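You operate a simulated robot arm through the tools that you are given. There is no shell and no other tool. Be economical: measure what you need, move in short steps, check, and stop when the job is done.

You are at the controls of a simulated robot arm. One attempt, no reset.

## Task
Rub the burr off the tan brick with the rubbing block.
Fine: red clamp shut on it and fan on while you rub; block back, fan off and clamp open at the end. What is to be rubbed or washed off counts as gone when no trace of it is left.

The check looks at the end state, three seconds after you hand in, the way a careful person would. Anything else that was tipped, shoved, dropped, spilled or broken makes it a failure.

## Robot
A 6-joint arm with a two-finger gripper, fixed in place. Base frame: the origin is at the foot of the arm, x ahead of it, y to its left, z up. Readings come in mm, degrees, newtons and seconds.
Its first joint turns from -166.0 to 166.0 degrees. Payload 2.45 kg.
The tool frame sits at the grasp point between the pads (the TCP): z along the fingers, y along the line on which they close. The tips reach 20 mm beyond it. Largest opening 140 mm; the body of the gripper starts 168 mm behind the TCP.
Orientation is that of the tool frame in the base frame, as [roll, pitch, yaw] about the fixed x, y, z axes, in that order (R = Rz(yaw) Ry(pitch) Rx(roll)). With the fingers straight down and closing along the base's y, the tool's x points along the base's -x, its y along +y and its z along -z.

## Interface
- The arm moves only by the tool servo_tool. Its argument "commands" is a list of rows, each a list of 7 numbers: the turn, a rotation vector about the base's x, y, z in units of 8 degrees (1.0 is 8 degrees), then the shift along the base's x, y, z in units of 30 mm (1.0 is 30 mm), then the gripper command, from -1 (shut) to 1 (fully open), values between in proportion. In form: [[wx, wy, wz, tx, ty, tz, jaw], ...]. A call has 1 to 10 rows; each row shifts and turns the commanded pose from where the row before left it. A call with a number of a shift or a turn outside -1 to 1 is refused whole. A row lasts 0.2 s, in which the tool goes at most 50 mm and 8.6 degrees; a call with a longer step from one row to the next is refused whole, and so is a gripper value outside its range. A pose out of reach is approached as far as the arm can. The call stops where the force on the tool passes 90 N (or 10 N more than at its start, if that is more) or the arm is blocked; 0.2 s more then pass. The fingers move at their own pace (about 45 mm/s each) and stop on an object; they squeeze with about 29 N. The grip force told is the motor's: it shows also when the fingers shut on nothing. Time passes only in rows, and 0.2 s behind the last, so rows that do not move let the fingers close. The reply holds the time, the measured pose of the TCP, the force on the tool along the base axes, the opening and the grip force, in the units named above and with some noise, with the torque about the TCP (base axes, N m) and any sound that the robot's microphone picked up.
- Cameras (640 x 400 px; columns grow to the right, rows downward): "scene" is fixed at [411.8, -492.7, 1746.7]; the picture's right is [1.00, -0.08, 0.00], its down [-0.05, -0.57, -0.82] and it looks along [0.07, 0.82, -0.57] (base axes); focal length 345 px, centre (320, 200). "wrist" rides on the gripper at [78, 11, -209] in the tool frame; the picture's right is [-0.14, 0.99, 0.00], its down [-0.92, -0.13, -0.37] and it looks along [-0.37, -0.05, 0.93] (tool axes); focal length 280 px, centre (320, 200). There is no depth. A picture from a camera that has moved, and an enlarged one, comes with that camera's place and axes in the base frame and with its lens. The place of the scene camera against the robot may be out by one fixed shift of up to 18 mm in any direction.
- camera(camera): a new picture of that camera. No time passes.
- close_up(camera, box): a new picture of the part [left, top, right, bottom] of that camera's present view, enlarged. No time passes.
- close_job(): hands the job in; it is judged then, once.

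Go step by step. Nothing tells you positions but the pictures and the camera data: compare them with the known pose of the tool, close in by small moves and look again before you grip or let go. The budget is 120 turns and 84 pictures, counting those below and the enlarged ones. Unless the task says otherwise, let go and move clear before handing in, and close with one line.

The tools are called after ">>>" as a command line: name --pt "numbers of a row" for each row, then --argument value for the rest, lists and objects as JSON in quotes. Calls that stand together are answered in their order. servo_tool: Moves the arm, as the interface text tells. Its arguments: {"type":"object","properties":{"commands":{"type":"array"}},"required":["commands"]} The other tools are called the same way: camera (camera) takes a picture; close_up (camera, box) takes an enlarged picture of a part of a camera's view; close_job () hands the job in.

At the start:

```text
time_s: 0.0
position: [451.4, 278.0, 1382.9]
orientation: [180.0, 0.0, 180.0]
ft_force: [0.5, 0.2, -0.7]
moment: [0.01, -0.01, -0.01]
finger_gap: 140.0
gripper_force: 0.1
```

scene: 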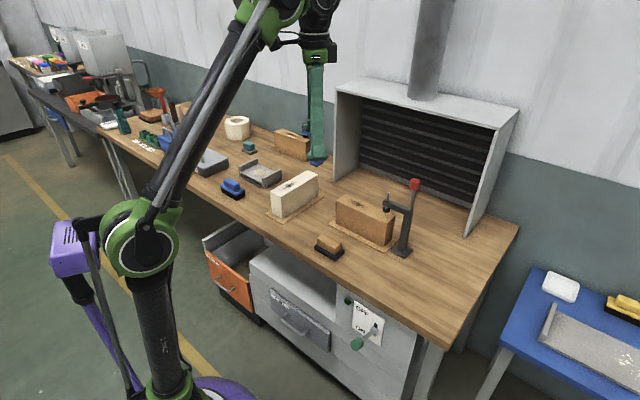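
wrist: 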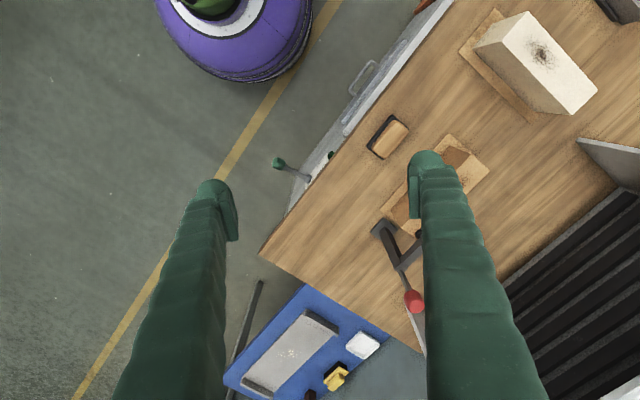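

I see a bench with a tan brick on a board next to a red-handled toggle clamp, a rubbing block in front of it, and a switch panel on the bench front. I'll look closer first.

>>> close_up --camera "scene" --box '[260, 150, 460, 275]'

>>> close_up --camera "scene" --box '[240, 240, 420, 360]'

>>> close_up --camera "wrist" --box '[250, 90, 500, 330]'

```text
3.20 times, centred on (360, 212) of scene
camera zoom: at [411.8, -492.7, 1746.7], right [1.0, -0.08, 0.0], down [-0.05, -0.57, -0.82], along [0.07, 0.82, -0.57], focal length 1103 px, centre (192, 160)
```

zoom: 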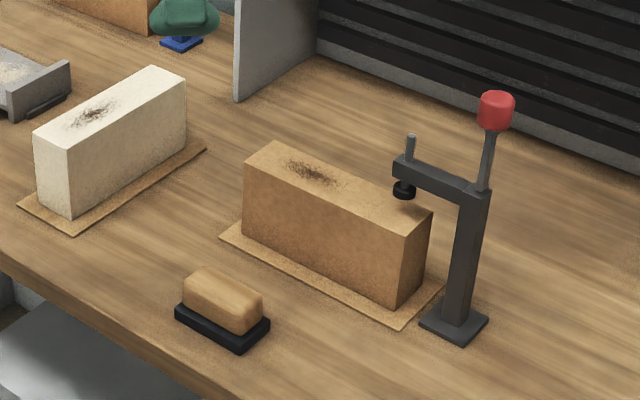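

```text
3.33 times, centred on (330, 300) of scene
camera zoom: at [411.8, -492.7, 1746.7], right [1.0, -0.08, 0.0], down [-0.05, -0.57, -0.82], along [0.07, 0.82, -0.57], focal length 1149 px, centre (287, -133)
```

zoom: 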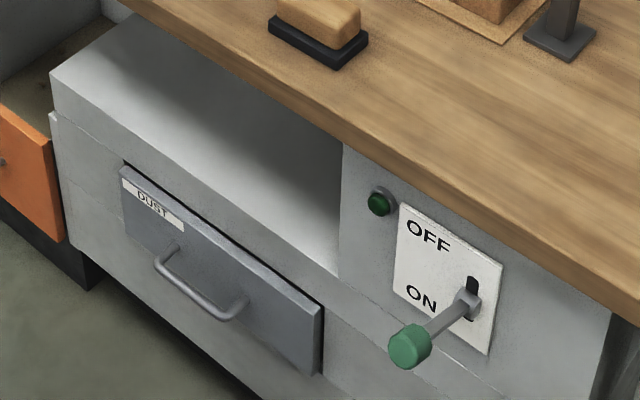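

```text
1.67 times, centred on (375, 210) of wrist
camera zoom: at [374.4, 288.1, 1594.1], right [0.14, 0.99, 0.0], down [0.92, -0.13, 0.37], along [0.37, -0.05, -0.93], focal length 467 px, centre (228, 183)
```

zoom: 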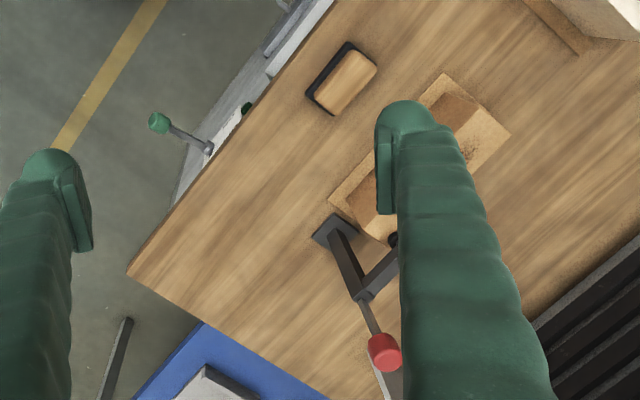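

Triangulating from the two views, the bench top is near z≈880, the rubbing block near (515,440), and the clamp post near (778,413) with its knob at z≈1160. I'll check the other objects on the bench for ambiguity before moving.

>>> close_up --camera "scene" --box '[180, 100, 340, 210]'

>>> close_up --camera "scene" --box '[320, 280, 400, 360]'

>>> close_up --camera "scene" --box '[330, 170, 430, 265]'

```text
3.64 times, centred on (260, 155) of scene
camera zoom: at [411.8, -492.7, 1746.7], right [1.0, -0.08, 0.0], down [-0.05, -0.57, -0.82], along [0.07, 0.82, -0.57], focal length 1254 px, centre (538, 364)
```

zoom: 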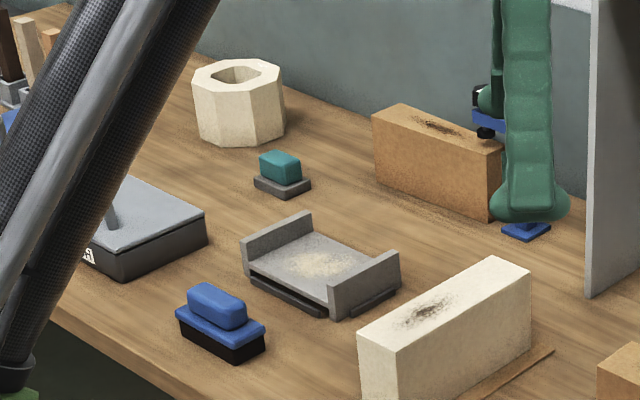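

```text
5.00 times, centred on (360, 320) of scene
camera zoom: at [411.8, -492.7, 1746.7], right [1.0, -0.08, 0.0], down [-0.05, -0.57, -0.82], along [0.07, 0.82, -0.57], focal length 1724 px, centre (120, -400)
```

zoom: 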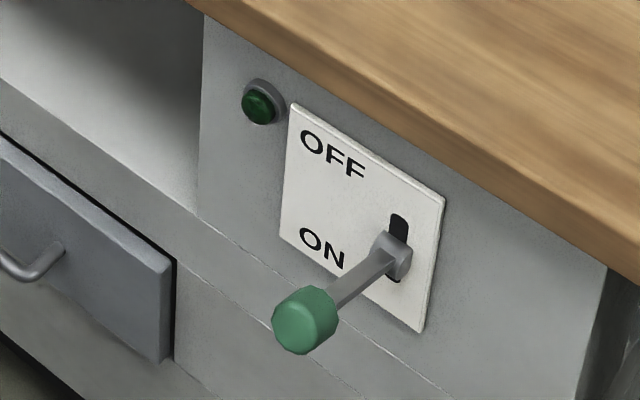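

```text
4.21 times, centred on (380, 218) of scene
camera zoom: at [411.8, -492.7, 1746.7], right [1.0, -0.08, 0.0], down [-0.05, -0.57, -0.82], along [0.07, 0.82, -0.57], focal length 1452 px, centre (67, 126)
```

zoom: 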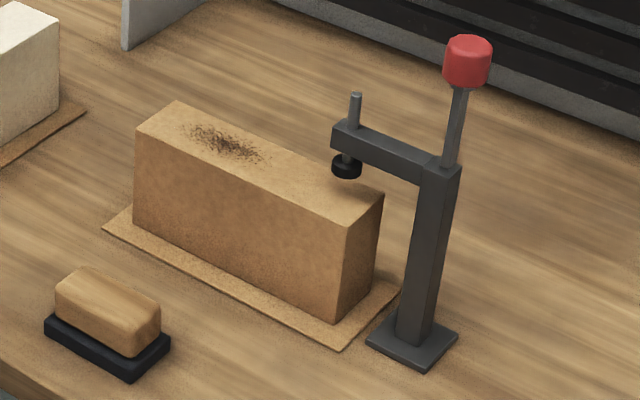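

The tan brick with the red clamp and the wood-topped block nearby are the right ones; the fan lever on the panel seems to be near OFF/middle with the lamp dark. I'll rotate the tool square to the bench and move over the brick to look.

>>> servo_tool --pt "0 0 -0.611 0.69 0.9 -0.3 1" --pt "0 0 -0.611 0.69 0.9 -0.3 1" --pt "0 0 -0.611 0.69 0.9 -0.3 1" --pt "0 0 -0.611 0.69 0.9 -0.3 1" --pt "0 0 -0.611 0.69 0.9 -0.3 1" --pt "0 0 -0.611 0.69 0.9 -0.3 1" --pt "0 0 -0.611 0.69 0.9 -0.3 1" --pt "0 0 -0.611 0.69 0.9 -0.3 1" --pt "0 0 -0.611 0.69 0.9 -0.3 1"

>>> camera --camera "wrist"

>>> camera --camera "scene"

```text
time_s: 2.0
position: [618.7, 508.3, 1271.8]
orientation: [180.0, 0.0, 135.9]
ft_force: [-0.8, -1.2, 0.4]
moment: [0.15, -0.12, 0.02]
finger_gap: 140.3
gripper_force: 0.1
out of reach, approached as far as the arm can: row 7, 8, 9
```

```text
75 pictures are left
camera wrist: at [571.2, 568.2, 1482.1], right [0.79, 0.62, 0.0], down [0.57, -0.73, 0.37], along [0.23, -0.29, -0.93], focal length 280 px, centre (320, 200)
```

wrist: 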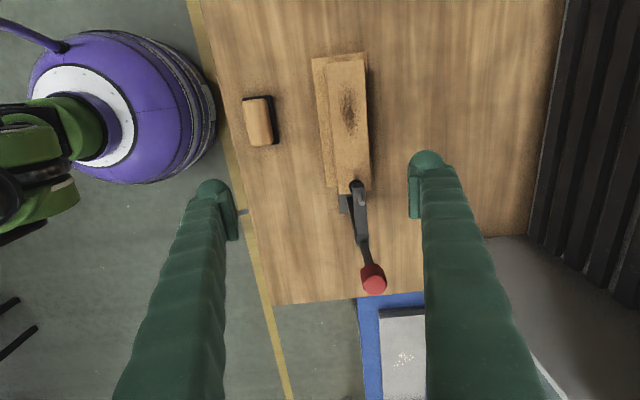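

```text
74 pictures are left
```

scene: 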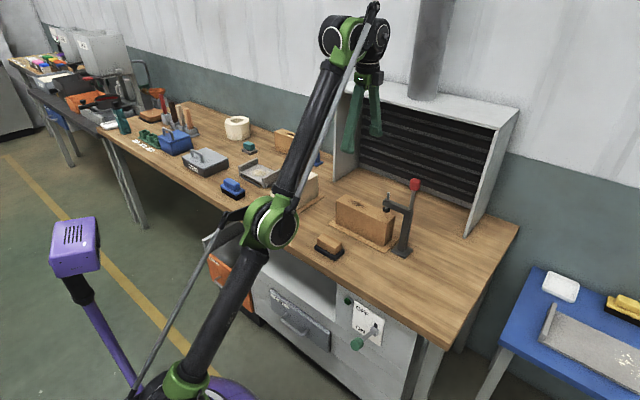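

Now the wrist camera looks straight along the brick towards the clamp. I'll enlarge this to measure.

>>> close_up --camera "wrist" --box '[220, 40, 420, 165]'

>>> close_up --camera "wrist" --box '[290, 160, 450, 310]'

```text
3.20 times, centred on (320, 102) of wrist
camera zoom: at [571.2, 568.2, 1482.1], right [0.79, 0.62, 0.0], down [0.57, -0.73, 0.37], along [0.23, -0.29, -0.93], focal length 897 px, centre (320, 512)
```

zoom: 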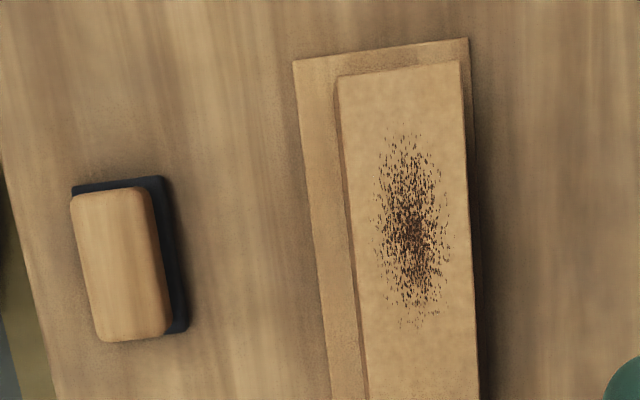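

```text
2.67 times, centred on (370, 235) of wrist
camera zoom: at [571.2, 568.2, 1482.1], right [0.79, 0.62, 0.0], down [0.57, -0.73, 0.37], along [0.23, -0.29, -0.93], focal length 748 px, centre (187, 107)
```

zoom: 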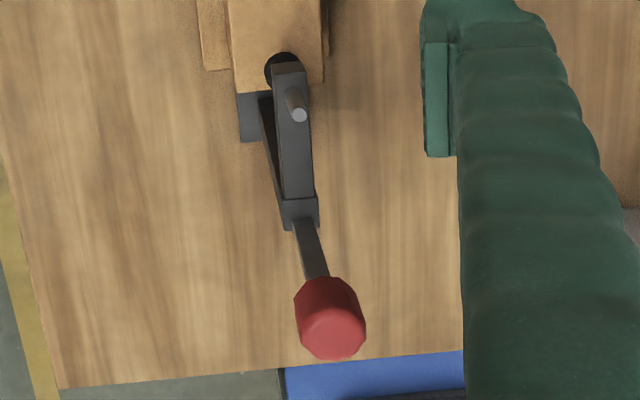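

The knob triangulates consistently to (786,419,1153), with the hinge about 103 mm under it, and the pad hovers roughly 20 mm above the brick, so the clamp is open. I'll zoom on the hinge to see which way the lever swings.

>>> close_up --camera "scene" --box '[370, 170, 434, 210]'

>>> close_up --camera "scene" --box '[335, 285, 399, 365]'

>>> close_up --camera "wrist" --box '[335, 165, 399, 230]'

```text
10.00 times, centred on (402, 190) of scene
camera zoom: at [411.8, -492.7, 1746.7], right [1.0, -0.08, 0.0], down [-0.05, -0.57, -0.82], along [0.07, 0.82, -0.57], focal length 3448 px, centre (-500, 300)
```

zoom: 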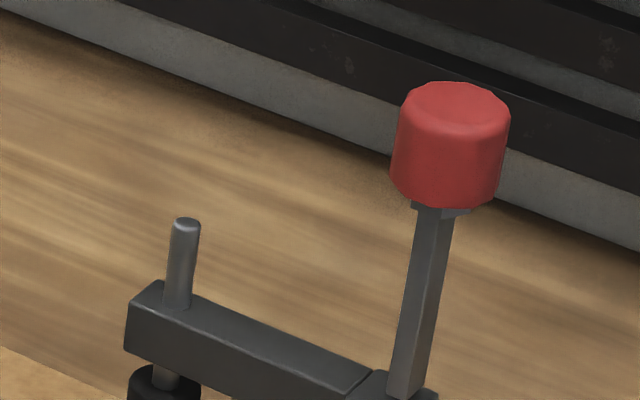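

```text
5.00 times, centred on (367, 325) of scene
camera zoom: at [411.8, -492.7, 1746.7], right [1.0, -0.08, 0.0], down [-0.05, -0.57, -0.82], along [0.07, 0.82, -0.57], focal length 1724 px, centre (85, -425)
```

zoom: 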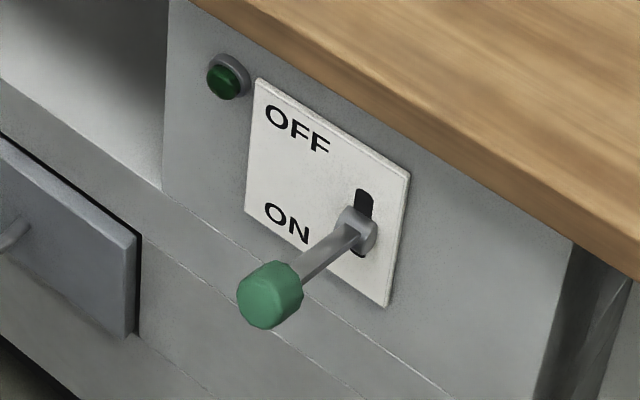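

```text
6.15 times, centred on (367, 198) of wrist
camera zoom: at [571.2, 568.2, 1482.1], right [0.79, 0.62, 0.0], down [0.57, -0.73, 0.37], along [0.23, -0.29, -0.93], focal length 1726 px, centre (31, 215)
```

zoom: 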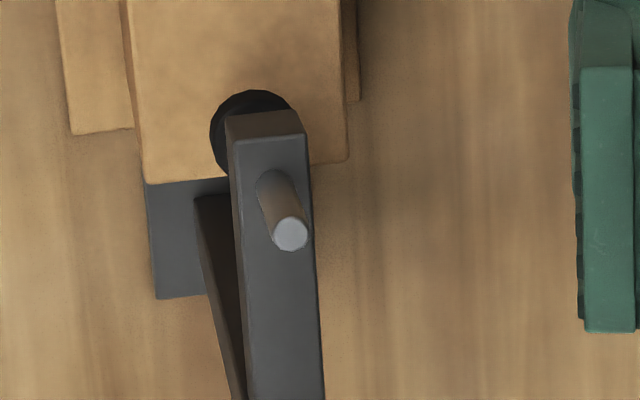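

The fan lever looks tilted slightly up (OFF) and the clamp lever stands upright. I'll tilt the tool outward for reach, close the fingers and come down beside the red knob on the brick side.

>>> servo_tool --pt "0.424 -0.424 0 0 0 -0.8 -1" --pt "0.424 -0.424 0 0 0 -0.8 -1" --pt "0.424 -0.424 0 0 0 -0.8 -1" --pt "0.424 -0.424 0 0 0 -0.8 -1" --pt "0.424 -0.424 0 0 0 -0.8 -1" --pt "0 0 0 0 0 0 -1" --pt "0 0 0 0 0 0 -1"

```text
time_s: 3.6
position: [724.1, 593.0, 1272.0]
orientation: [156.4, 0.4, 136.0]
ft_force: [-0.4, -0.1, -0.4]
moment: [-0.03, -0.02, 0.02]
finger_gap: 0.0
gripper_force: 3.1
out of reach, approached as far as the arm can: row 1, 2, 3, 4, 5
```

The arm went to an odd place since it clipped at its reach. I'll hold and read the pose before going on.

>>> servo_tool --pt "0 0 0 0 0 0 -1"

>>> camera --camera "scene"

```text
time_s: 4.0
position: [724.3, 593.0, 1271.3]
orientation: [156.3, 0.4, 135.9]
ft_force: [-0.1, -0.9, -1.0]
moment: [-0.04, -0.01, 0.02]
finger_gap: 0.0
gripper_force: 29.1
```

```text
68 pictures are left
```

scene: 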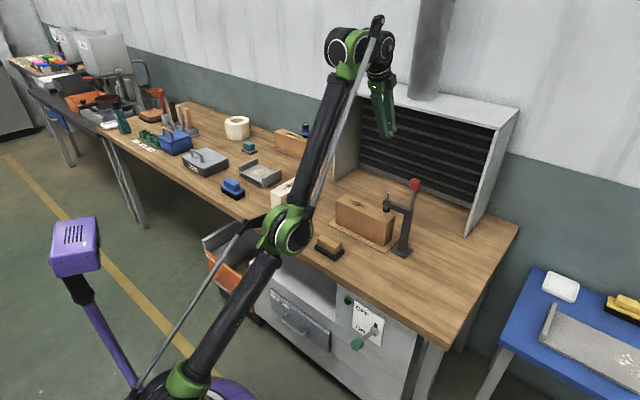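

The pose is steady, and pulling back toward the base while descending should bring it off the reach limit.

>>> servo_tool --pt "0 0 0 -0.466 -0.466 -0.8 -1" --pt "0 0 0 -0.466 -0.466 -0.8 -1" --pt "0 0 0 -0.466 -0.466 -0.8 -1" --pt "0 0 0 -0.466 -0.466 -0.8 -1"

>>> camera --camera "wrist"

```text
time_s: 5.0
position: [742.0, 599.1, 1251.2]
orientation: [156.1, 0.5, 136.0]
ft_force: [-0.1, -0.6, -0.2]
moment: [-0.02, -0.02, 0.01]
finger_gap: 0.2
gripper_force: 29.1
out of reach, approached as far as the arm can: row 1, 2, 3, 4
```

```text
67 pictures are left
camera wrist: at [633.4, 599.9, 1446.5], right [0.73, 0.56, 0.4], down [0.48, -0.83, 0.29], along [0.49, -0.02, -0.87], focal length 280 px, centre (320, 200)
```

wrist: 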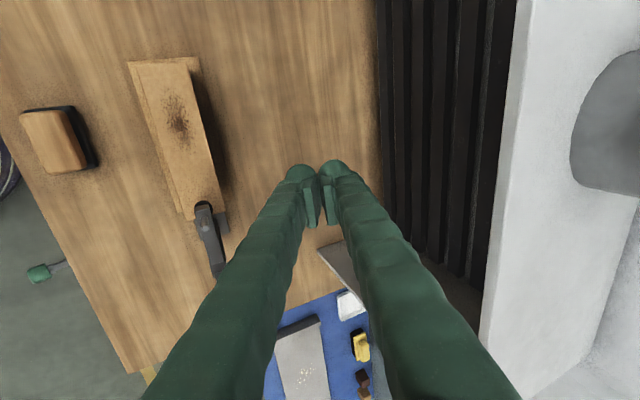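

The arm seems stretched straight and follows poorly from there. I'll pull directly back toward the base to bend the elbow.

>>> servo_tool --pt "0 0 0 -0.9 -0.7 0 -1" --pt "0 0 0 -0.9 -0.7 0 -1" --pt "0 0 0 -0.9 -0.7 0 -1" --pt "0 0 0 -0.9 -0.7 0 -1"

```text
time_s: 6.0
position: [691.5, 560.9, 1319.3]
orientation: [156.3, 0.4, 135.9]
ft_force: [-0.2, -0.3, 0.5]
moment: [-0.07, 0.04, 0.02]
finger_gap: 0.0
gripper_force: 29.0
out of reach, approached as far as the arm can: row 1, 2, 3, 4
```

The tool slides along the limit of reach, so I'll command a motion straight in toward the shoulder, inward and down together.

>>> servo_tool --pt "0 0 0 -0.85 -0.65 -0.95 -1" --pt "0 0 0 -0.85 -0.65 -0.95 -1" --pt "0 0 0 -0.85 -0.65 -0.95 -1" --pt "0 0 0 -0.85 -0.65 -0.95 -1" --pt "0 0 0 -0.85 -0.65 -0.95 -1" --pt "0 0 0 -0.85 -0.65 -0.95 -1"

```text
time_s: 7.4
position: [675.7, 557.8, 1331.7]
orientation: [156.3, 0.3, 135.8]
ft_force: [0.2, 0.3, -0.1]
moment: [-0.03, 0.04, 0.03]
finger_gap: 0.0
gripper_force: 29.4
out of reach, approached as far as the arm can: row 1, 2, 3, 4, 5, 6
```

It still follows only tangentially, which points to a straight-elbow singularity. I'll try turning the tool back to vertical while drawing in, which should bend the elbow the other way.

>>> servo_tool --pt "-0.6 0.6 0 -0.4 -0.3 -0.4 -1" --pt "-0.6 0.6 0 -0.4 -0.3 -0.4 -1" --pt "-0.6 0.6 0 -0.4 -0.3 -0.4 -1" --pt "0 0 0 -0.8 -0.6 -0.8 -1" --pt "0 0 0 -0.8 -0.6 -0.8 -1"

```text
time_s: 8.6
position: [581.8, 483.7, 1229.6]
orientation: [176.4, 0.1, 136.0]
ft_force: [-1.1, -1.1, 0.5]
moment: [0.13, -0.13, -0.02]
finger_gap: 0.3
gripper_force: 29.1
out of reach, approached as far as the arm can: row 1, 2, 3
```

It's free of the singularity. Now I'll descend and tilt outward here, well inside reach, and only then go sideways and outwards.

>>> servo_tool --pt "0.442 -0.442 0 0 0 -0.67 -1" --pt "0.442 -0.442 0 0 0 -0.67 -1" --pt "0.442 -0.442 0 0 0 -0.67 -1" --pt "0.442 -0.442 0 0 0 -0.67 -1"

```text
time_s: 9.6
position: [582.2, 486.6, 1149.4]
orientation: [156.2, 0.4, 135.9]
ft_force: [0.0, 0.0, 0.0]
moment: [-0.02, 0.02, 0.02]
finger_gap: 0.0
gripper_force: 28.9
```

That worked. Next I'll move out to just short of the red knob on the brick side.

>>> servo_tool --pt "0 0 0 0.89 0.02 0 -1" --pt "0 0 0 0.89 0.02 0 -1" --pt "0 0 0 0.89 0.02 0 -1" --pt "0 0 0 0.89 0.02 0 -1" --pt "0 0 0 0.89 0.02 0 -1"

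>>> camera --camera "wrist"

>>> close_up --camera "scene" --box '[320, 130, 450, 270]'

```text
time_s: 10.8
position: [716.8, 487.4, 1150.2]
orientation: [156.4, 0.3, 135.9]
ft_force: [-0.9, 0.4, -0.4]
moment: [-0.02, -0.03, -0.02]
finger_gap: 0.0
gripper_force: 28.9
```

```text
66 pictures are left
camera wrist: at [608.7, 489.8, 1346.4], right [0.73, 0.56, 0.4], down [0.48, -0.83, 0.29], along [0.49, -0.02, -0.87], focal length 280 px, centre (320, 200)
```

wrist: 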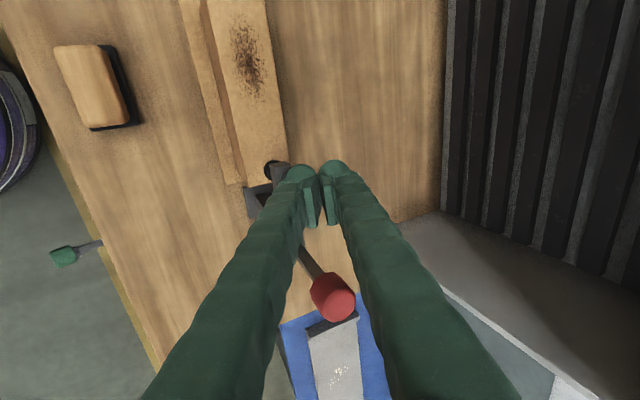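

```text
2.86 times, centred on (385, 200) of scene
camera zoom: at [411.8, -492.7, 1746.7], right [1.0, -0.08, 0.0], down [-0.05, -0.57, -0.82], along [0.07, 0.82, -0.57], focal length 985 px, centre (134, 200)
```

zoom: 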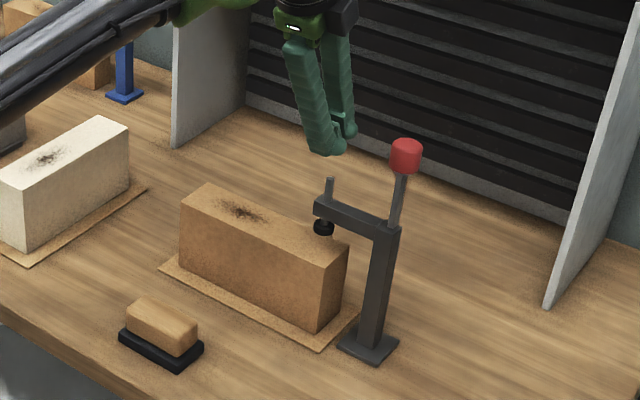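

The knob ray confirms (786,418,1153), with the closed fingers about 60 mm short of it and aligned. I'll approach and press gently along the bench, away from the brick.

>>> servo_tool --pt "0 0 0 0.6 -0.6 0 -1" --pt "0 0 0 0.6 -0.6 0 -1" --pt "0 0 0 0.2 -0.2 0 -1" --pt "0 0 0 0.2 -0.2 0 -1" --pt "0 0 0 0.2 -0.2 0 -1"

>>> close_up --camera "scene" --box '[320, 130, 450, 270]'

```text
time_s: 12.0
position: [771.2, 435.0, 1151.2]
orientation: [156.4, 0.4, 135.9]
ft_force: [-3.8, 2.5, -1.6]
moment: [0.08, 0.02, -0.01]
finger_gap: 0.0
gripper_force: 29.1
```

```text
2.86 times, centred on (385, 200) of scene
camera zoom: at [411.8, -492.7, 1746.7], right [1.0, -0.08, 0.0], down [-0.05, -0.57, -0.82], along [0.07, 0.82, -0.57], focal length 985 px, centre (134, 200)
```

zoom: 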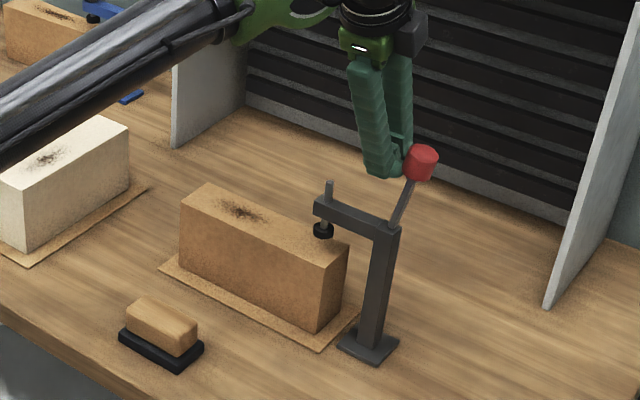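

The lever swings that way under only about 5 N and the pad starts down. I'll keep pushing along its arc.

>>> servo_tool --pt "0 0 0 0.36 -0.36 -0.05 -1" --pt "0 0 0 0.36 -0.36 -0.05 -1" --pt "0 0 0 0.36 -0.36 -0.1 -1" --pt "0 0 0 0.36 -0.36 -0.1 -1"

>>> close_up --camera "scene" --box '[320, 130, 450, 270]'

```text
time_s: 13.0
position: [814.3, 390.9, 1142.0]
orientation: [156.3, 0.4, 135.9]
ft_force: [0.4, 0.8, 0.1]
moment: [-0.04, -0.06, 0.01]
finger_gap: 0.0
gripper_force: 28.6
```

```text
2.86 times, centred on (385, 200) of scene
camera zoom: at [411.8, -492.7, 1746.7], right [1.0, -0.08, 0.0], down [-0.05, -0.57, -0.82], along [0.07, 0.82, -0.57], focal length 985 px, centre (134, 200)
```

zoom: 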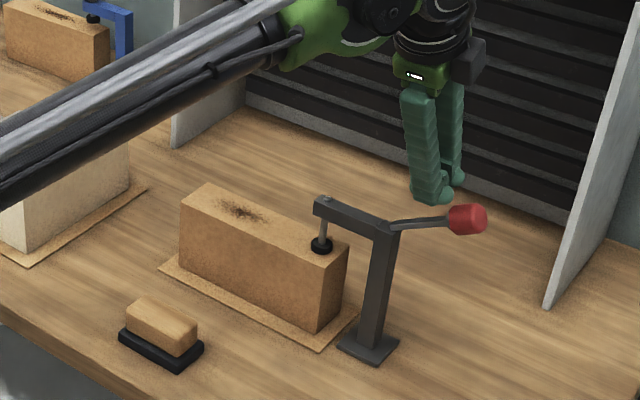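

The lever snapped over and the pad dropped. I'll check whether it's fully seated.

>>> close_up --camera "scene" --box '[370, 185, 434, 225]'

>>> camera --camera "wrist"

```text
10.00 times, centred on (402, 205) of scene
camera zoom: at [411.8, -492.7, 1746.7], right [1.0, -0.08, 0.0], down [-0.05, -0.57, -0.82], along [0.07, 0.82, -0.57], focal length 3448 px, centre (-500, 150)
```

zoom: 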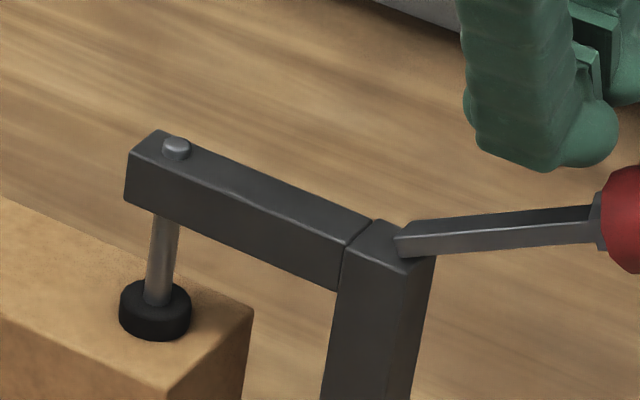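

```text
61 pictures are left
camera wrist: at [705.2, 392.6, 1337.7], right [0.73, 0.56, 0.4], down [0.48, -0.83, 0.29], along [0.49, -0.02, -0.87], focal length 280 px, centre (320, 200)
```

wrist: 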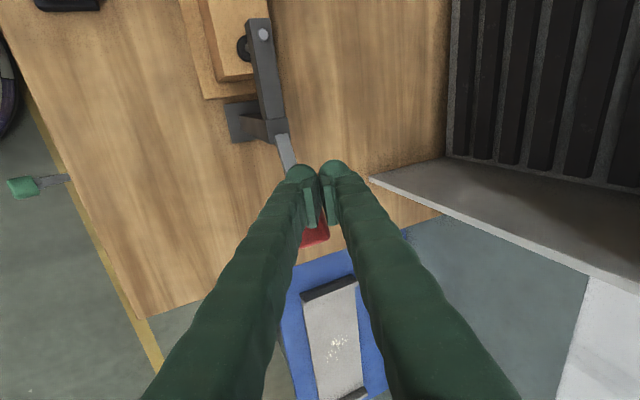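

The pad sits on the brick, with the lever about 35° above level. I'll tap down on the knob to make sure it's at its stop.

>>> servo_tool --pt "0 0 0 0 0 0.8 -1" --pt "0 0 0 0.55 -0.55 0.2 -1" --pt "0 0 0 0.55 -0.55 0 -1" --pt "0 0 0 0 0 -0.5 -1" --pt "0 0 0 0 0 -0.4 -1" --pt "0 0 0 0 0 -0.3 -1"

>>> close_up --camera "scene" --box '[380, 160, 460, 240]'

```text
time_s: 14.3
position: [845.8, 357.7, 1150.2]
orientation: [155.8, 0.7, 135.8]
ft_force: [-7.0, -6.3, 47.2]
moment: [-0.3, 0.08, -0.3]
finger_gap: 0.0
gripper_force: 28.9
stopped in row 6: the force on the tool passed its limit at 111 N (the readings are from after the stop); the commanded pose is now the measured one
```

```text
5.00 times, centred on (420, 200) of scene
camera zoom: at [411.8, -492.7, 1746.7], right [1.0, -0.08, 0.0], down [-0.05, -0.57, -0.82], along [0.07, 0.82, -0.57], focal length 1724 px, centre (-180, 200)
```

zoom: 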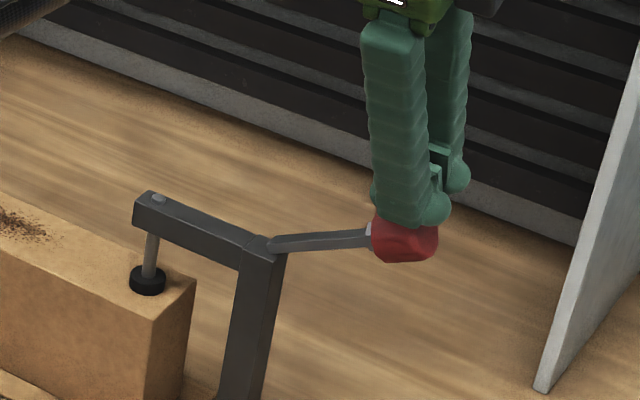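

The lever is at its stop, so the clamp is shut. I'll lift clear, straighten the tool and back away toward the fan lever.

>>> servo_tool --pt "0 0 0 0 0 0.9 -1" --pt "-0.3 0.3 0 -0.9 -0.74 0 -1" --pt "-0.354 0.354 0 -0.9 -0.74 0 -1" --pt "-0.354 0.354 0 -0.9 -0.74 0 -1" --pt "-0.354 0.354 0 -0.9 -0.74 0 -1" --pt "-0.354 0.354 0 -0.9 -0.74 0 -1" --pt "-0.354 0.354 0 -0.9 -0.74 0 -1" --pt "0 0 0 -0.9 -0.74 0 -1" --pt "0 0 0 -0.9 -0.74 0 -1"

```text
time_s: 16.3
position: [632.8, 180.9, 1172.2]
orientation: [179.4, 0.2, 136.0]
ft_force: [0.8, 0.6, 0.1]
moment: [-0.09, 0.08, 0.01]
finger_gap: 0.0
gripper_force: 29.0
```

Now I'll turn the tool 90° so the fingers close along the bench, opening them and descending to look at the fan lever.

>>> servo_tool --pt "0 0 1 -0.25 -0.2 -0.55 0.1" --pt "0 0 1 -0.25 -0.2 -0.55 0.1" --pt "0 0 1 -0.25 -0.2 -0.55 0.1" --pt "0 0 1 -0.25 -0.2 -0.55 0.1" --pt "0 0 1 -0.25 -0.2 -0.55 0.1" --pt "0 0 1 -0.25 -0.2 -0.55 0.1" --pt "0 0 1 -0.25 -0.2 -0.55 0.1" --pt "0 0 1 -0.25 -0.2 -0.55 0.1" --pt "0 0 1 -0.25 -0.2 -0.55 0.1" --pt "0 0 1 -0.25 -0.2 -0.55 0.1"

>>> camera --camera "wrist"

```text
time_s: 18.5
position: [556.7, 120.7, 1007.9]
orientation: [179.4, 0.2, -143.8]
ft_force: [-0.3, 0.0, 1.2]
moment: [0.02, 0.01, 0.01]
finger_gap: 77.0
gripper_force: 0.1
```

```text
59 pictures are left
camera wrist: at [488.7, 80.8, 1217.3], right [-0.47, 0.88, 0.01], down [0.82, 0.43, 0.37], along [0.32, 0.18, -0.93], focal length 280 px, centre (320, 200)
```

wrist: 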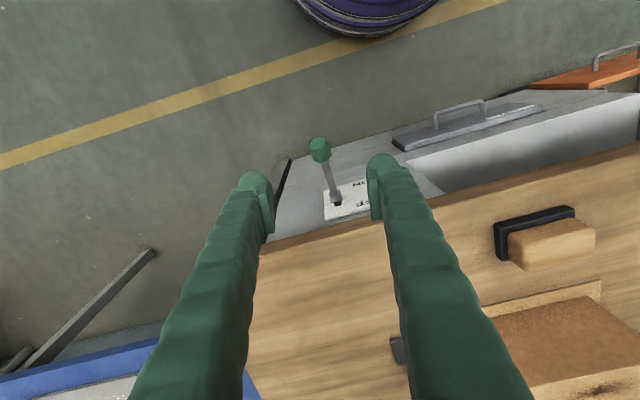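

The fan knob is near u=312, v=501 (≈(575,134)). I'll finish squaring the tool and lower above it for a closer look.

>>> servo_tool --pt "0 0 0.6 0.3 0.2 -0.8 0.1" --pt "0 0 0.6 0.3 0.2 -0.8 0.1" --pt "0 0 0 0 0 -0.8 0.1" --pt "0 0 0 0 0 -0.8 0.1" --pt "0 0 0 0 0 -0.8 0.1"

>>> camera --camera "wrist"

>>> close_up --camera "scene" --box '[320, 270, 420, 370]'

```text
time_s: 19.7
position: [574.4, 134.1, 886.1]
orientation: [179.4, 0.2, -134.4]
ft_force: [-0.3, -0.4, 0.2]
moment: [0.0, -0.01, 0.02]
finger_gap: 77.2
gripper_force: 0.0
```

```text
58 pictures are left
camera wrist: at [513.9, 82.7, 1096.4], right [-0.61, 0.79, 0.01], down [0.74, 0.56, 0.37], along [0.29, 0.23, -0.93], focal length 280 px, centre (320, 200)
```

wrist: 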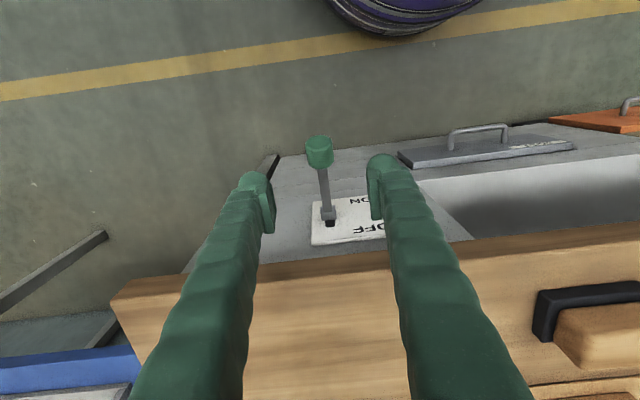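

```text
4.00 times, centred on (370, 320) of scene
camera zoom: at [411.8, -492.7, 1746.7], right [1.0, -0.08, 0.0], down [-0.05, -0.57, -0.82], along [0.07, 0.82, -0.57], focal length 1379 px, centre (120, -280)
```

zoom: 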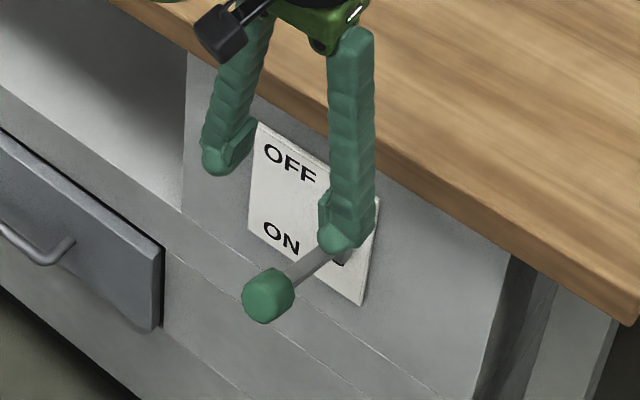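

Triangulating with the scene camera (which reads about 13 mm too far in x), the fan knob is near (567,124,762), angled up from its hub at z≈725, so it's OFF. I'll lower the open fingers around it.

>>> servo_tool --pt "0 0 0 -0.1 -0.12 -0.8 0.1" --pt "0 0 0 -0.1 -0.12 -0.8 0.1" --pt "0 0 0 0 0 -0.8 0.1" --pt "0 0 0 0 0 -0.8 0.1" --pt "0 0 0 0 0 -0.7 0.1"

>>> camera --camera "wrist"

>>> close_up --camera "scene" --box '[320, 290, 420, 390]'

```text
time_s: 20.9
position: [570.0, 125.5, 772.0]
orientation: [179.3, 0.2, -134.4]
ft_force: [-0.2, 0.3, -0.3]
moment: [-0.01, -0.03, -0.01]
finger_gap: 76.7
gripper_force: 0.2
```

```text
56 pictures are left
camera wrist: at [508.8, 75.0, 981.8], right [-0.61, 0.79, 0.01], down [0.74, 0.56, 0.37], along [0.29, 0.23, -0.93], focal length 280 px, centre (320, 200)
```

wrist: 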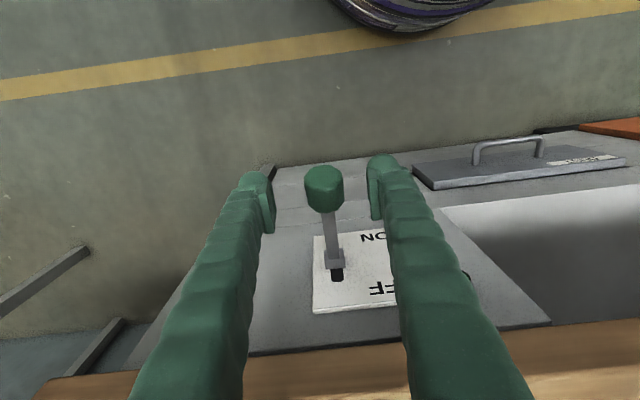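

```text
4.00 times, centred on (370, 340) of scene
camera zoom: at [411.8, -492.7, 1746.7], right [1.0, -0.08, 0.0], down [-0.05, -0.57, -0.82], along [0.07, 0.82, -0.57], focal length 1379 px, centre (120, -360)
```

zoom: 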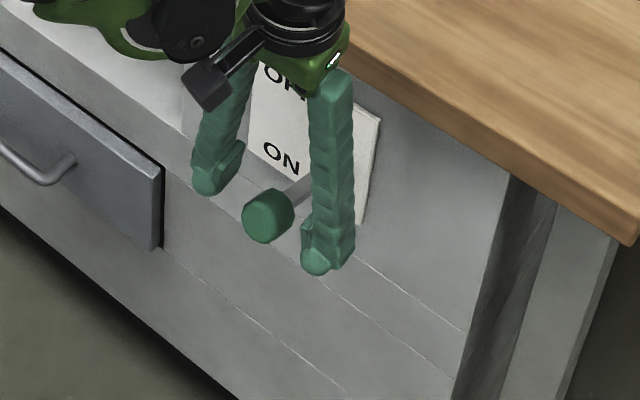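

The knob is centred between the fingers, about 9 mm above the tips. I'll lower slightly and close on it.

>>> servo_tool --pt "0 0 0 0 0 -0.27 0.1" --pt "0 0 0 0 0 0 -1" --pt "0 0 0 0 0 0 -1" --pt "0 0 0 0 0 0 -1" --pt "0 0 0 0 0 0 -1"

```text
time_s: 22.1
position: [566.8, 127.2, 764.0]
orientation: [179.2, 0.1, -134.3]
ft_force: [-40.1, 37.9, -9.1]
moment: [0.24, 0.52, -0.44]
finger_gap: 33.3
gripper_force: 35.6
```

Gripped on the 33 mm knob, slightly off-centre sideways. I'll ease the side force first, then swing the lever down.

>>> servo_tool --pt "0 0 0 -0.08 0.08 0 -1" --pt "0 0 0 -0.04 0.04 0 -1"

```text
time_s: 22.7
position: [566.5, 128.2, 764.4]
orientation: [179.5, 0.2, -134.6]
ft_force: [-11.8, 10.0, -3.1]
moment: [0.29, 0.02, -0.18]
finger_gap: 32.9
gripper_force: 45.3
```

>>> servo_tool --pt "0 0 0 -0.1 -0.06 -0.4 -1" --pt "0 0 0 -0.06 -0.04 -0.4 -1" --pt "0 0 0 -0.02 0 -0.4 -1"

>>> close_up --camera "scene" --box '[320, 290, 420, 390]'

```text
time_s: 23.5
position: [562.0, 123.5, 726.8]
orientation: [179.5, 0.2, -134.7]
ft_force: [21.8, -56.1, 12.6]
moment: [-0.23, -0.93, 0.38]
finger_gap: 32.4
gripper_force: 45.1
```

```text
4.00 times, centred on (370, 340) of scene
camera zoom: at [411.8, -492.7, 1746.7], right [1.0, -0.08, 0.0], down [-0.05, -0.57, -0.82], along [0.07, 0.82, -0.57], focal length 1379 px, centre (120, -360)
```

zoom: 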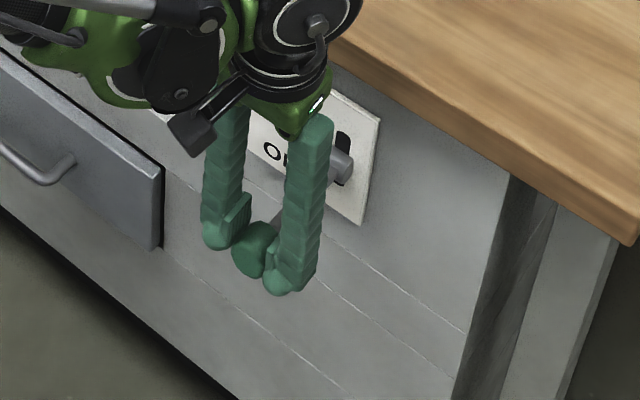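

Halfway down, some side force has built up; I'll correct sideways while continuing.

>>> servo_tool --pt "0 0 0 0.02 -0.09 0 -1" --pt "0 0 0 0.0 0.0 -0.4 -1" --pt "0 0 0 0.03 0.03 -0.4 -1"

```text
time_s: 24.3
position: [561.8, 122.9, 703.1]
orientation: [179.5, 0.1, -134.5]
ft_force: [20.5, -48.7, 6.1]
moment: [-0.12, -0.97, -0.58]
finger_gap: 30.6
gripper_force: 45.4
```

>>> servo_tool --pt "0 0 0 0.05 -0.1 0 -1" --pt "0 0 0 0.04 0.0 -0.3 -1" --pt "0 0 0 0.04 0.04 -0.3 -1"

>>> camera --camera "wrist"

>>> close_up --camera "scene" --box '[320, 280, 420, 390]'

```text
time_s: 25.1
position: [564.5, 124.5, 686.5]
orientation: [179.2, 0.3, -134.3]
ft_force: [-14.8, 10.5, 7.0]
moment: [0.88, -0.62, 0.13]
finger_gap: 29.2
gripper_force: 45.7
```

```text
53 pictures are left
camera wrist: at [503.5, 73.5, 894.8], right [-0.61, 0.79, 0.02], down [0.74, 0.56, 0.37], along [0.28, 0.24, -0.93], focal length 280 px, centre (320, 200)
```

wrist: 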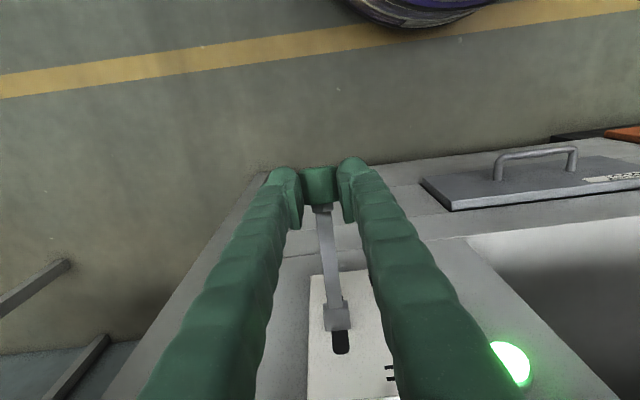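

```text
3.64 times, centred on (370, 335) of scene
camera zoom: at [411.8, -492.7, 1746.7], right [1.0, -0.08, 0.0], down [-0.05, -0.57, -0.82], along [0.07, 0.82, -0.57], focal length 1254 px, centre (138, -291)
```

zoom: 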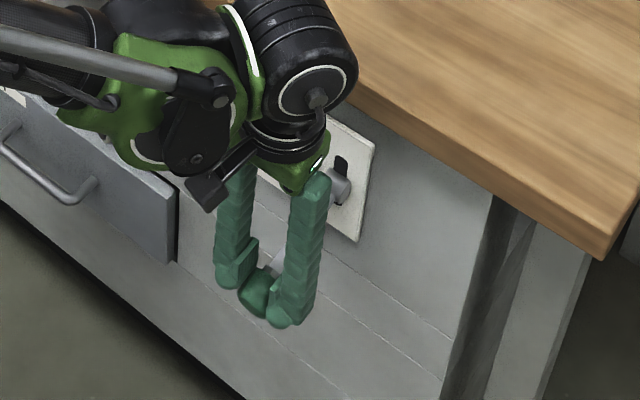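

The green lamp is lit, so the fan is on. I'll release the lever and rise.

>>> servo_tool --pt "0 0 0 0 0 0 0.1" --pt "0 0 0 0 0 0 0.1" --pt "0 0 0 0 0 0 0.1" --pt "0 0 0 0 0 1 0.1" --pt "0 0 0 0 0 1 0.1" --pt "0 0 0 0 0 1 0.1" --pt "0 0 0 0 0 1 0.1" --pt "0 0 0 0 0 1 0.1" --pt "0 0 0 0 0 1 0.1" --pt "0 0 0 0 0 1 0.1"

>>> servo_tool --pt "0 0 0 0 0 1 0.1" --pt "0 0 0 0 0 1 0.1" --pt "0 0 0 0 0 1 0.1" --pt "0 0 -1 0 0 1 0.1" --pt "0 0 -1 0 0 0 0.1" --pt "0 0 -1 -0.2 0.8 0 0.1" --pt "0 0 -1 -0.2 0.8 0 0.1" --pt "0 0 -1 -0.2 0.8 0 0.1" --pt "0 0 -1 -0.2 0.8 0 0.1" --pt "0 0 -1 -0.2 0.8 0 0.1"

>>> servo_tool --pt "0 0 -1 -0.25 0.9 0 0.1" --pt "0 0 -1 -0.25 0.9 0 0.1" --pt "0 0 -1 -0.25 0.9 0 0.1" --pt "0 0 -0.25 -0.2 0.9 0 0.1" --pt "0 0 0 -0.2 0.9 0 0.1" --pt "0 0 0 0 0.8 0 0.1" --pt "0 0 0 0 0.8 0 0.1"

>>> camera --camera "wrist"

>>> camera --camera "scene"

```text
time_s: 27.3
position: [565.9, 125.3, 895.8]
orientation: [179.4, 0.2, -134.4]
ft_force: [0.6, 0.2, -0.9]
moment: [-0.02, 0.0, -0.03]
finger_gap: 77.1
gripper_force: 0.1
```

```text
time_s: 29.5
position: [536.9, 243.2, 1015.9]
orientation: [179.2, 0.2, 169.3]
ft_force: [-0.2, 0.1, -0.8]
moment: [0.03, -0.02, -0.04]
finger_gap: 76.8
gripper_force: 0.0
```

```text
time_s: 31.1
position: [501.2, 427.2, 1016.1]
orientation: [179.3, 0.3, 143.6]
ft_force: [-1.7, -0.1, 0.3]
moment: [0.05, -0.02, 0.0]
finger_gap: 77.0
gripper_force: 0.0
```

```text
51 pictures are left
camera wrist: at [442.9, 480.4, 1225.8], right [0.7, 0.72, 0.01], down [0.66, -0.65, 0.37], along [0.27, -0.25, -0.93], focal length 280 px, centre (320, 200)
```

wrist: 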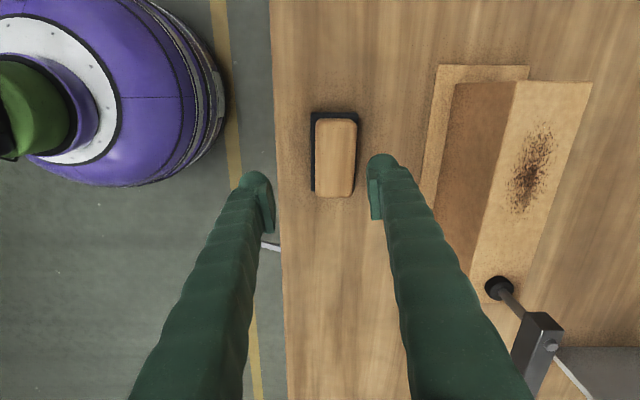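

```text
50 pictures are left
```

scene: 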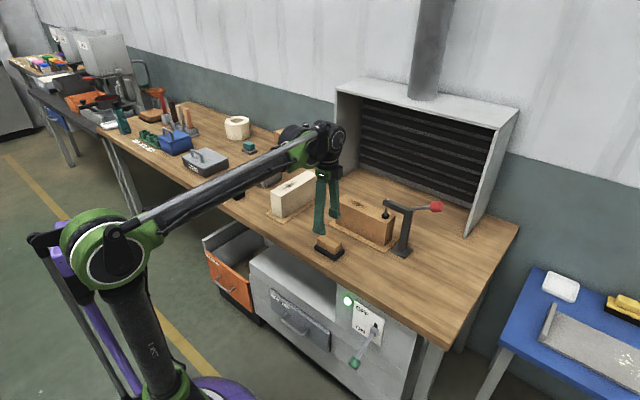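

The fan lamp is lit and the clamp shut. The rubbing block is at about (511,445), top z≈913; I'll align the fingers with it and come down partway.

>>> servo_tool --pt "-0.03 0.03 -0.53 0.17 0.3 0 0.3" --pt "-0.03 0.03 -0.54 0.16 0.29 0 0.3" --pt "0 0 0 0 0 -0.8 0.3" --pt "0 0 0 0 0 -0.8 0.3" --pt "0 0 0 0 0 -0.8 0.3"

>>> camera --camera "wrist"

>>> close_up --camera "scene" --box '[290, 190, 370, 270]'

```text
time_s: 32.3
position: [511.0, 446.3, 942.5]
orientation: [-180.0, 0.1, 135.1]
ft_force: [-0.1, 1.5, 0.5]
moment: [0.03, 0.0, -0.01]
finger_gap: 91.1
gripper_force: 0.1
```

```text
49 pictures are left
camera wrist: at [463.2, 508.1, 1152.2], right [0.8, 0.6, 0.0], down [0.56, -0.74, 0.37], along [0.22, -0.3, -0.93], focal length 280 px, centre (320, 200)
```

wrist: 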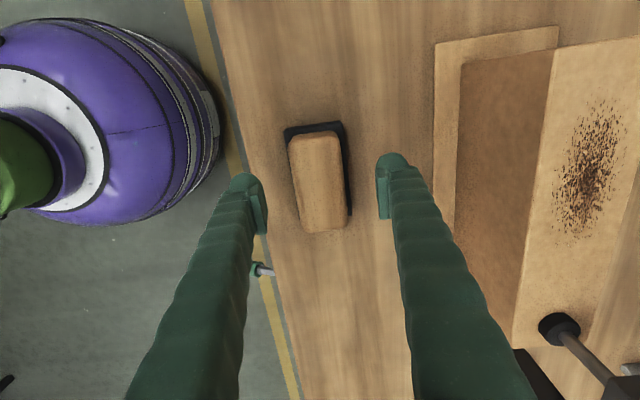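

```text
5.00 times, centred on (330, 230) of scene
camera zoom: at [411.8, -492.7, 1746.7], right [1.0, -0.08, 0.0], down [-0.05, -0.57, -0.82], along [0.07, 0.82, -0.57], focal length 1724 px, centre (270, 50)
```

zoom: 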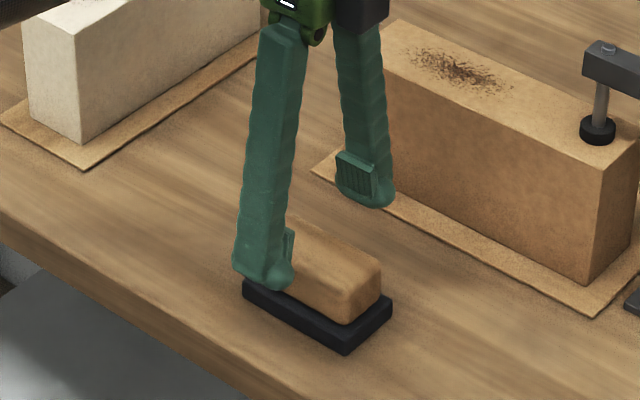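

The alignment is good; I'll shift about 3 mm toward me and descend so the tips stay just above the black sole.

>>> servo_tool --pt "0 0 0 -0.1 -0.05 0 0.3" --pt "0 0 0 0 0 -0.65 0.3" --pt "0 0 0 0 0 -0.65 0.3"

>>> close_up --camera "scene" --box '[290, 200, 370, 280]'

>>> close_up --camera "wrist" --box '[220, 100, 420, 260]'

```text
time_s: 33.1
position: [508.6, 443.7, 902.9]
orientation: [-180.0, 0.1, 135.0]
ft_force: [0.1, 0.6, 0.2]
moment: [0.02, 0.01, 0.02]
finger_gap: 91.1
gripper_force: 0.0
```

```text
5.00 times, centred on (330, 240) of scene
camera zoom: at [411.8, -492.7, 1746.7], right [1.0, -0.08, 0.0], down [-0.05, -0.57, -0.82], along [0.07, 0.82, -0.57], focal length 1724 px, centre (270, 0)
```

zoom: 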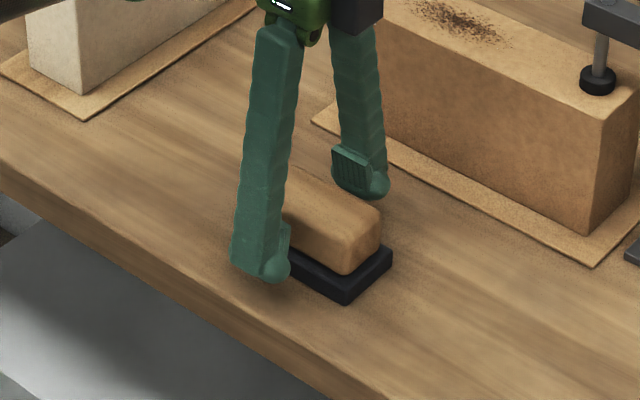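

```text
2.50 times, centred on (320, 180) of wrist
camera zoom: at [460.7, 506.7, 1112.7], right [0.8, 0.6, 0.0], down [0.56, -0.74, 0.37], along [0.22, -0.3, -0.93], focal length 701 px, centre (320, 250)
```

zoom: 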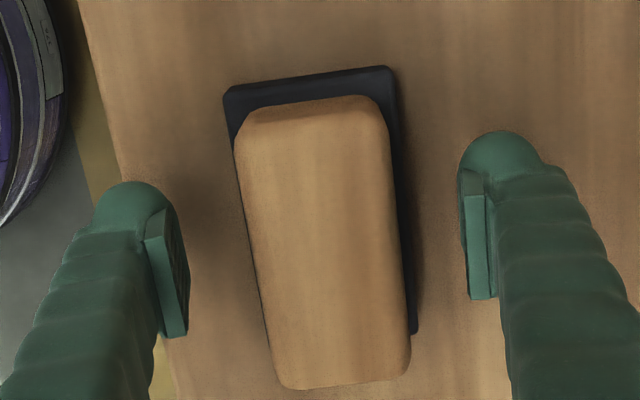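

Fingers straddle the block squarely. I'll close and check the gap.

>>> servo_tool --pt "0 0 0 0 0 0 -1" --pt "0 0 0 0 0 0 -1" --pt "0 0 0 0 0 0 -1" --pt "0 0 0 0 0 0 -1" --pt "0 0 0 0 0 0 -1"

>>> close_up --camera "scene" --box '[290, 200, 370, 280]'

```text
time_s: 34.3
position: [508.7, 445.2, 904.1]
orientation: [-180.0, 0.2, 135.0]
ft_force: [0.4, 0.4, 0.6]
moment: [0.02, -0.06, 0.0]
finger_gap: 45.3
gripper_force: 29.6
```

```text
5.00 times, centred on (330, 240) of scene
camera zoom: at [411.8, -492.7, 1746.7], right [1.0, -0.08, 0.0], down [-0.05, -0.57, -0.82], along [0.07, 0.82, -0.57], focal length 1724 px, centre (270, 0)
```

zoom: 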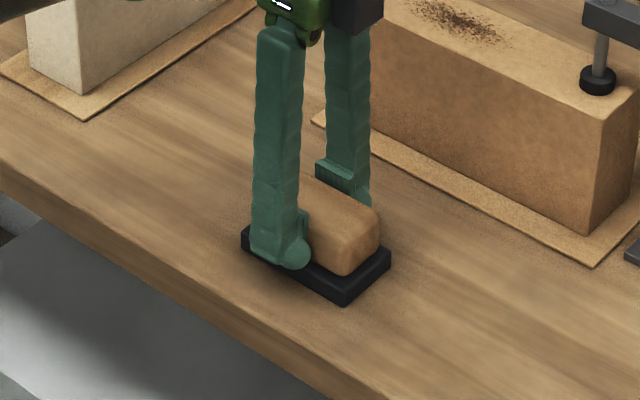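

Gripped on the wood (45 mm) at TCP z≈904. The burr is centred near (637,569) on a top at z≈982; I'll lift and carry the block straight over it.

>>> servo_tool --pt "0 0 0 0 0 0.5 -1" --pt "0 0 0 0 0 1 -1" --pt "0 0 0 0 0 1 -1" --pt "0 0 0 0 0 1 -1" --pt "0 0 0 0 0 1 -1" --pt "0 0 0 0 0 1 -1"

>>> servo_tool --pt "0 0 0 0.87 0.83 0 -1" --pt "0 0 0 0.87 0.83 0 -1" --pt "0 0 0 0.87 0.83 0 -1" --pt "0 0 0 0.87 0.83 0 -1" --pt "0 0 0 0.8 0.8 0 -1"

>>> camera --camera "wrist"

>>> close_up --camera "scene" --box '[310, 150, 410, 250]'

```text
time_s: 35.7
position: [508.2, 444.4, 1069.6]
orientation: [-180.0, 0.0, 135.1]
ft_force: [0.3, 0.6, -2.2]
moment: [-0.02, 0.0, 0.06]
finger_gap: 45.1
gripper_force: 28.5
```

```text
time_s: 36.9
position: [638.4, 566.6, 1069.4]
orientation: [180.0, 0.1, 135.1]
ft_force: [-0.9, -0.4, -2.1]
moment: [0.05, -0.09, 0.0]
finger_gap: 44.9
gripper_force: 28.8
```

```text
44 pictures are left
camera wrist: at [590.5, 630.1, 1278.7], right [0.8, 0.6, 0.0], down [0.56, -0.74, 0.37], along [0.22, -0.3, -0.93], focal length 280 px, centre (320, 200)
```

wrist: 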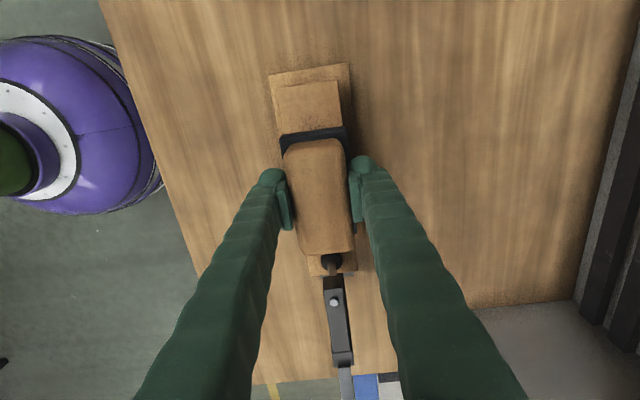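

```text
4.00 times, centred on (360, 200) of scene
camera zoom: at [411.8, -492.7, 1746.7], right [1.0, -0.08, 0.0], down [-0.05, -0.57, -0.82], along [0.07, 0.82, -0.57], focal length 1379 px, centre (160, 200)
```

zoom: 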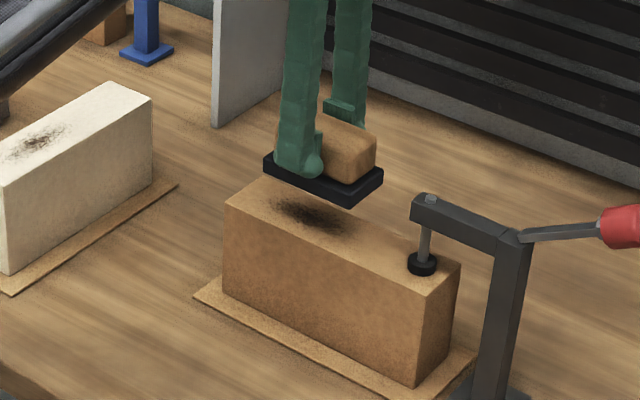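

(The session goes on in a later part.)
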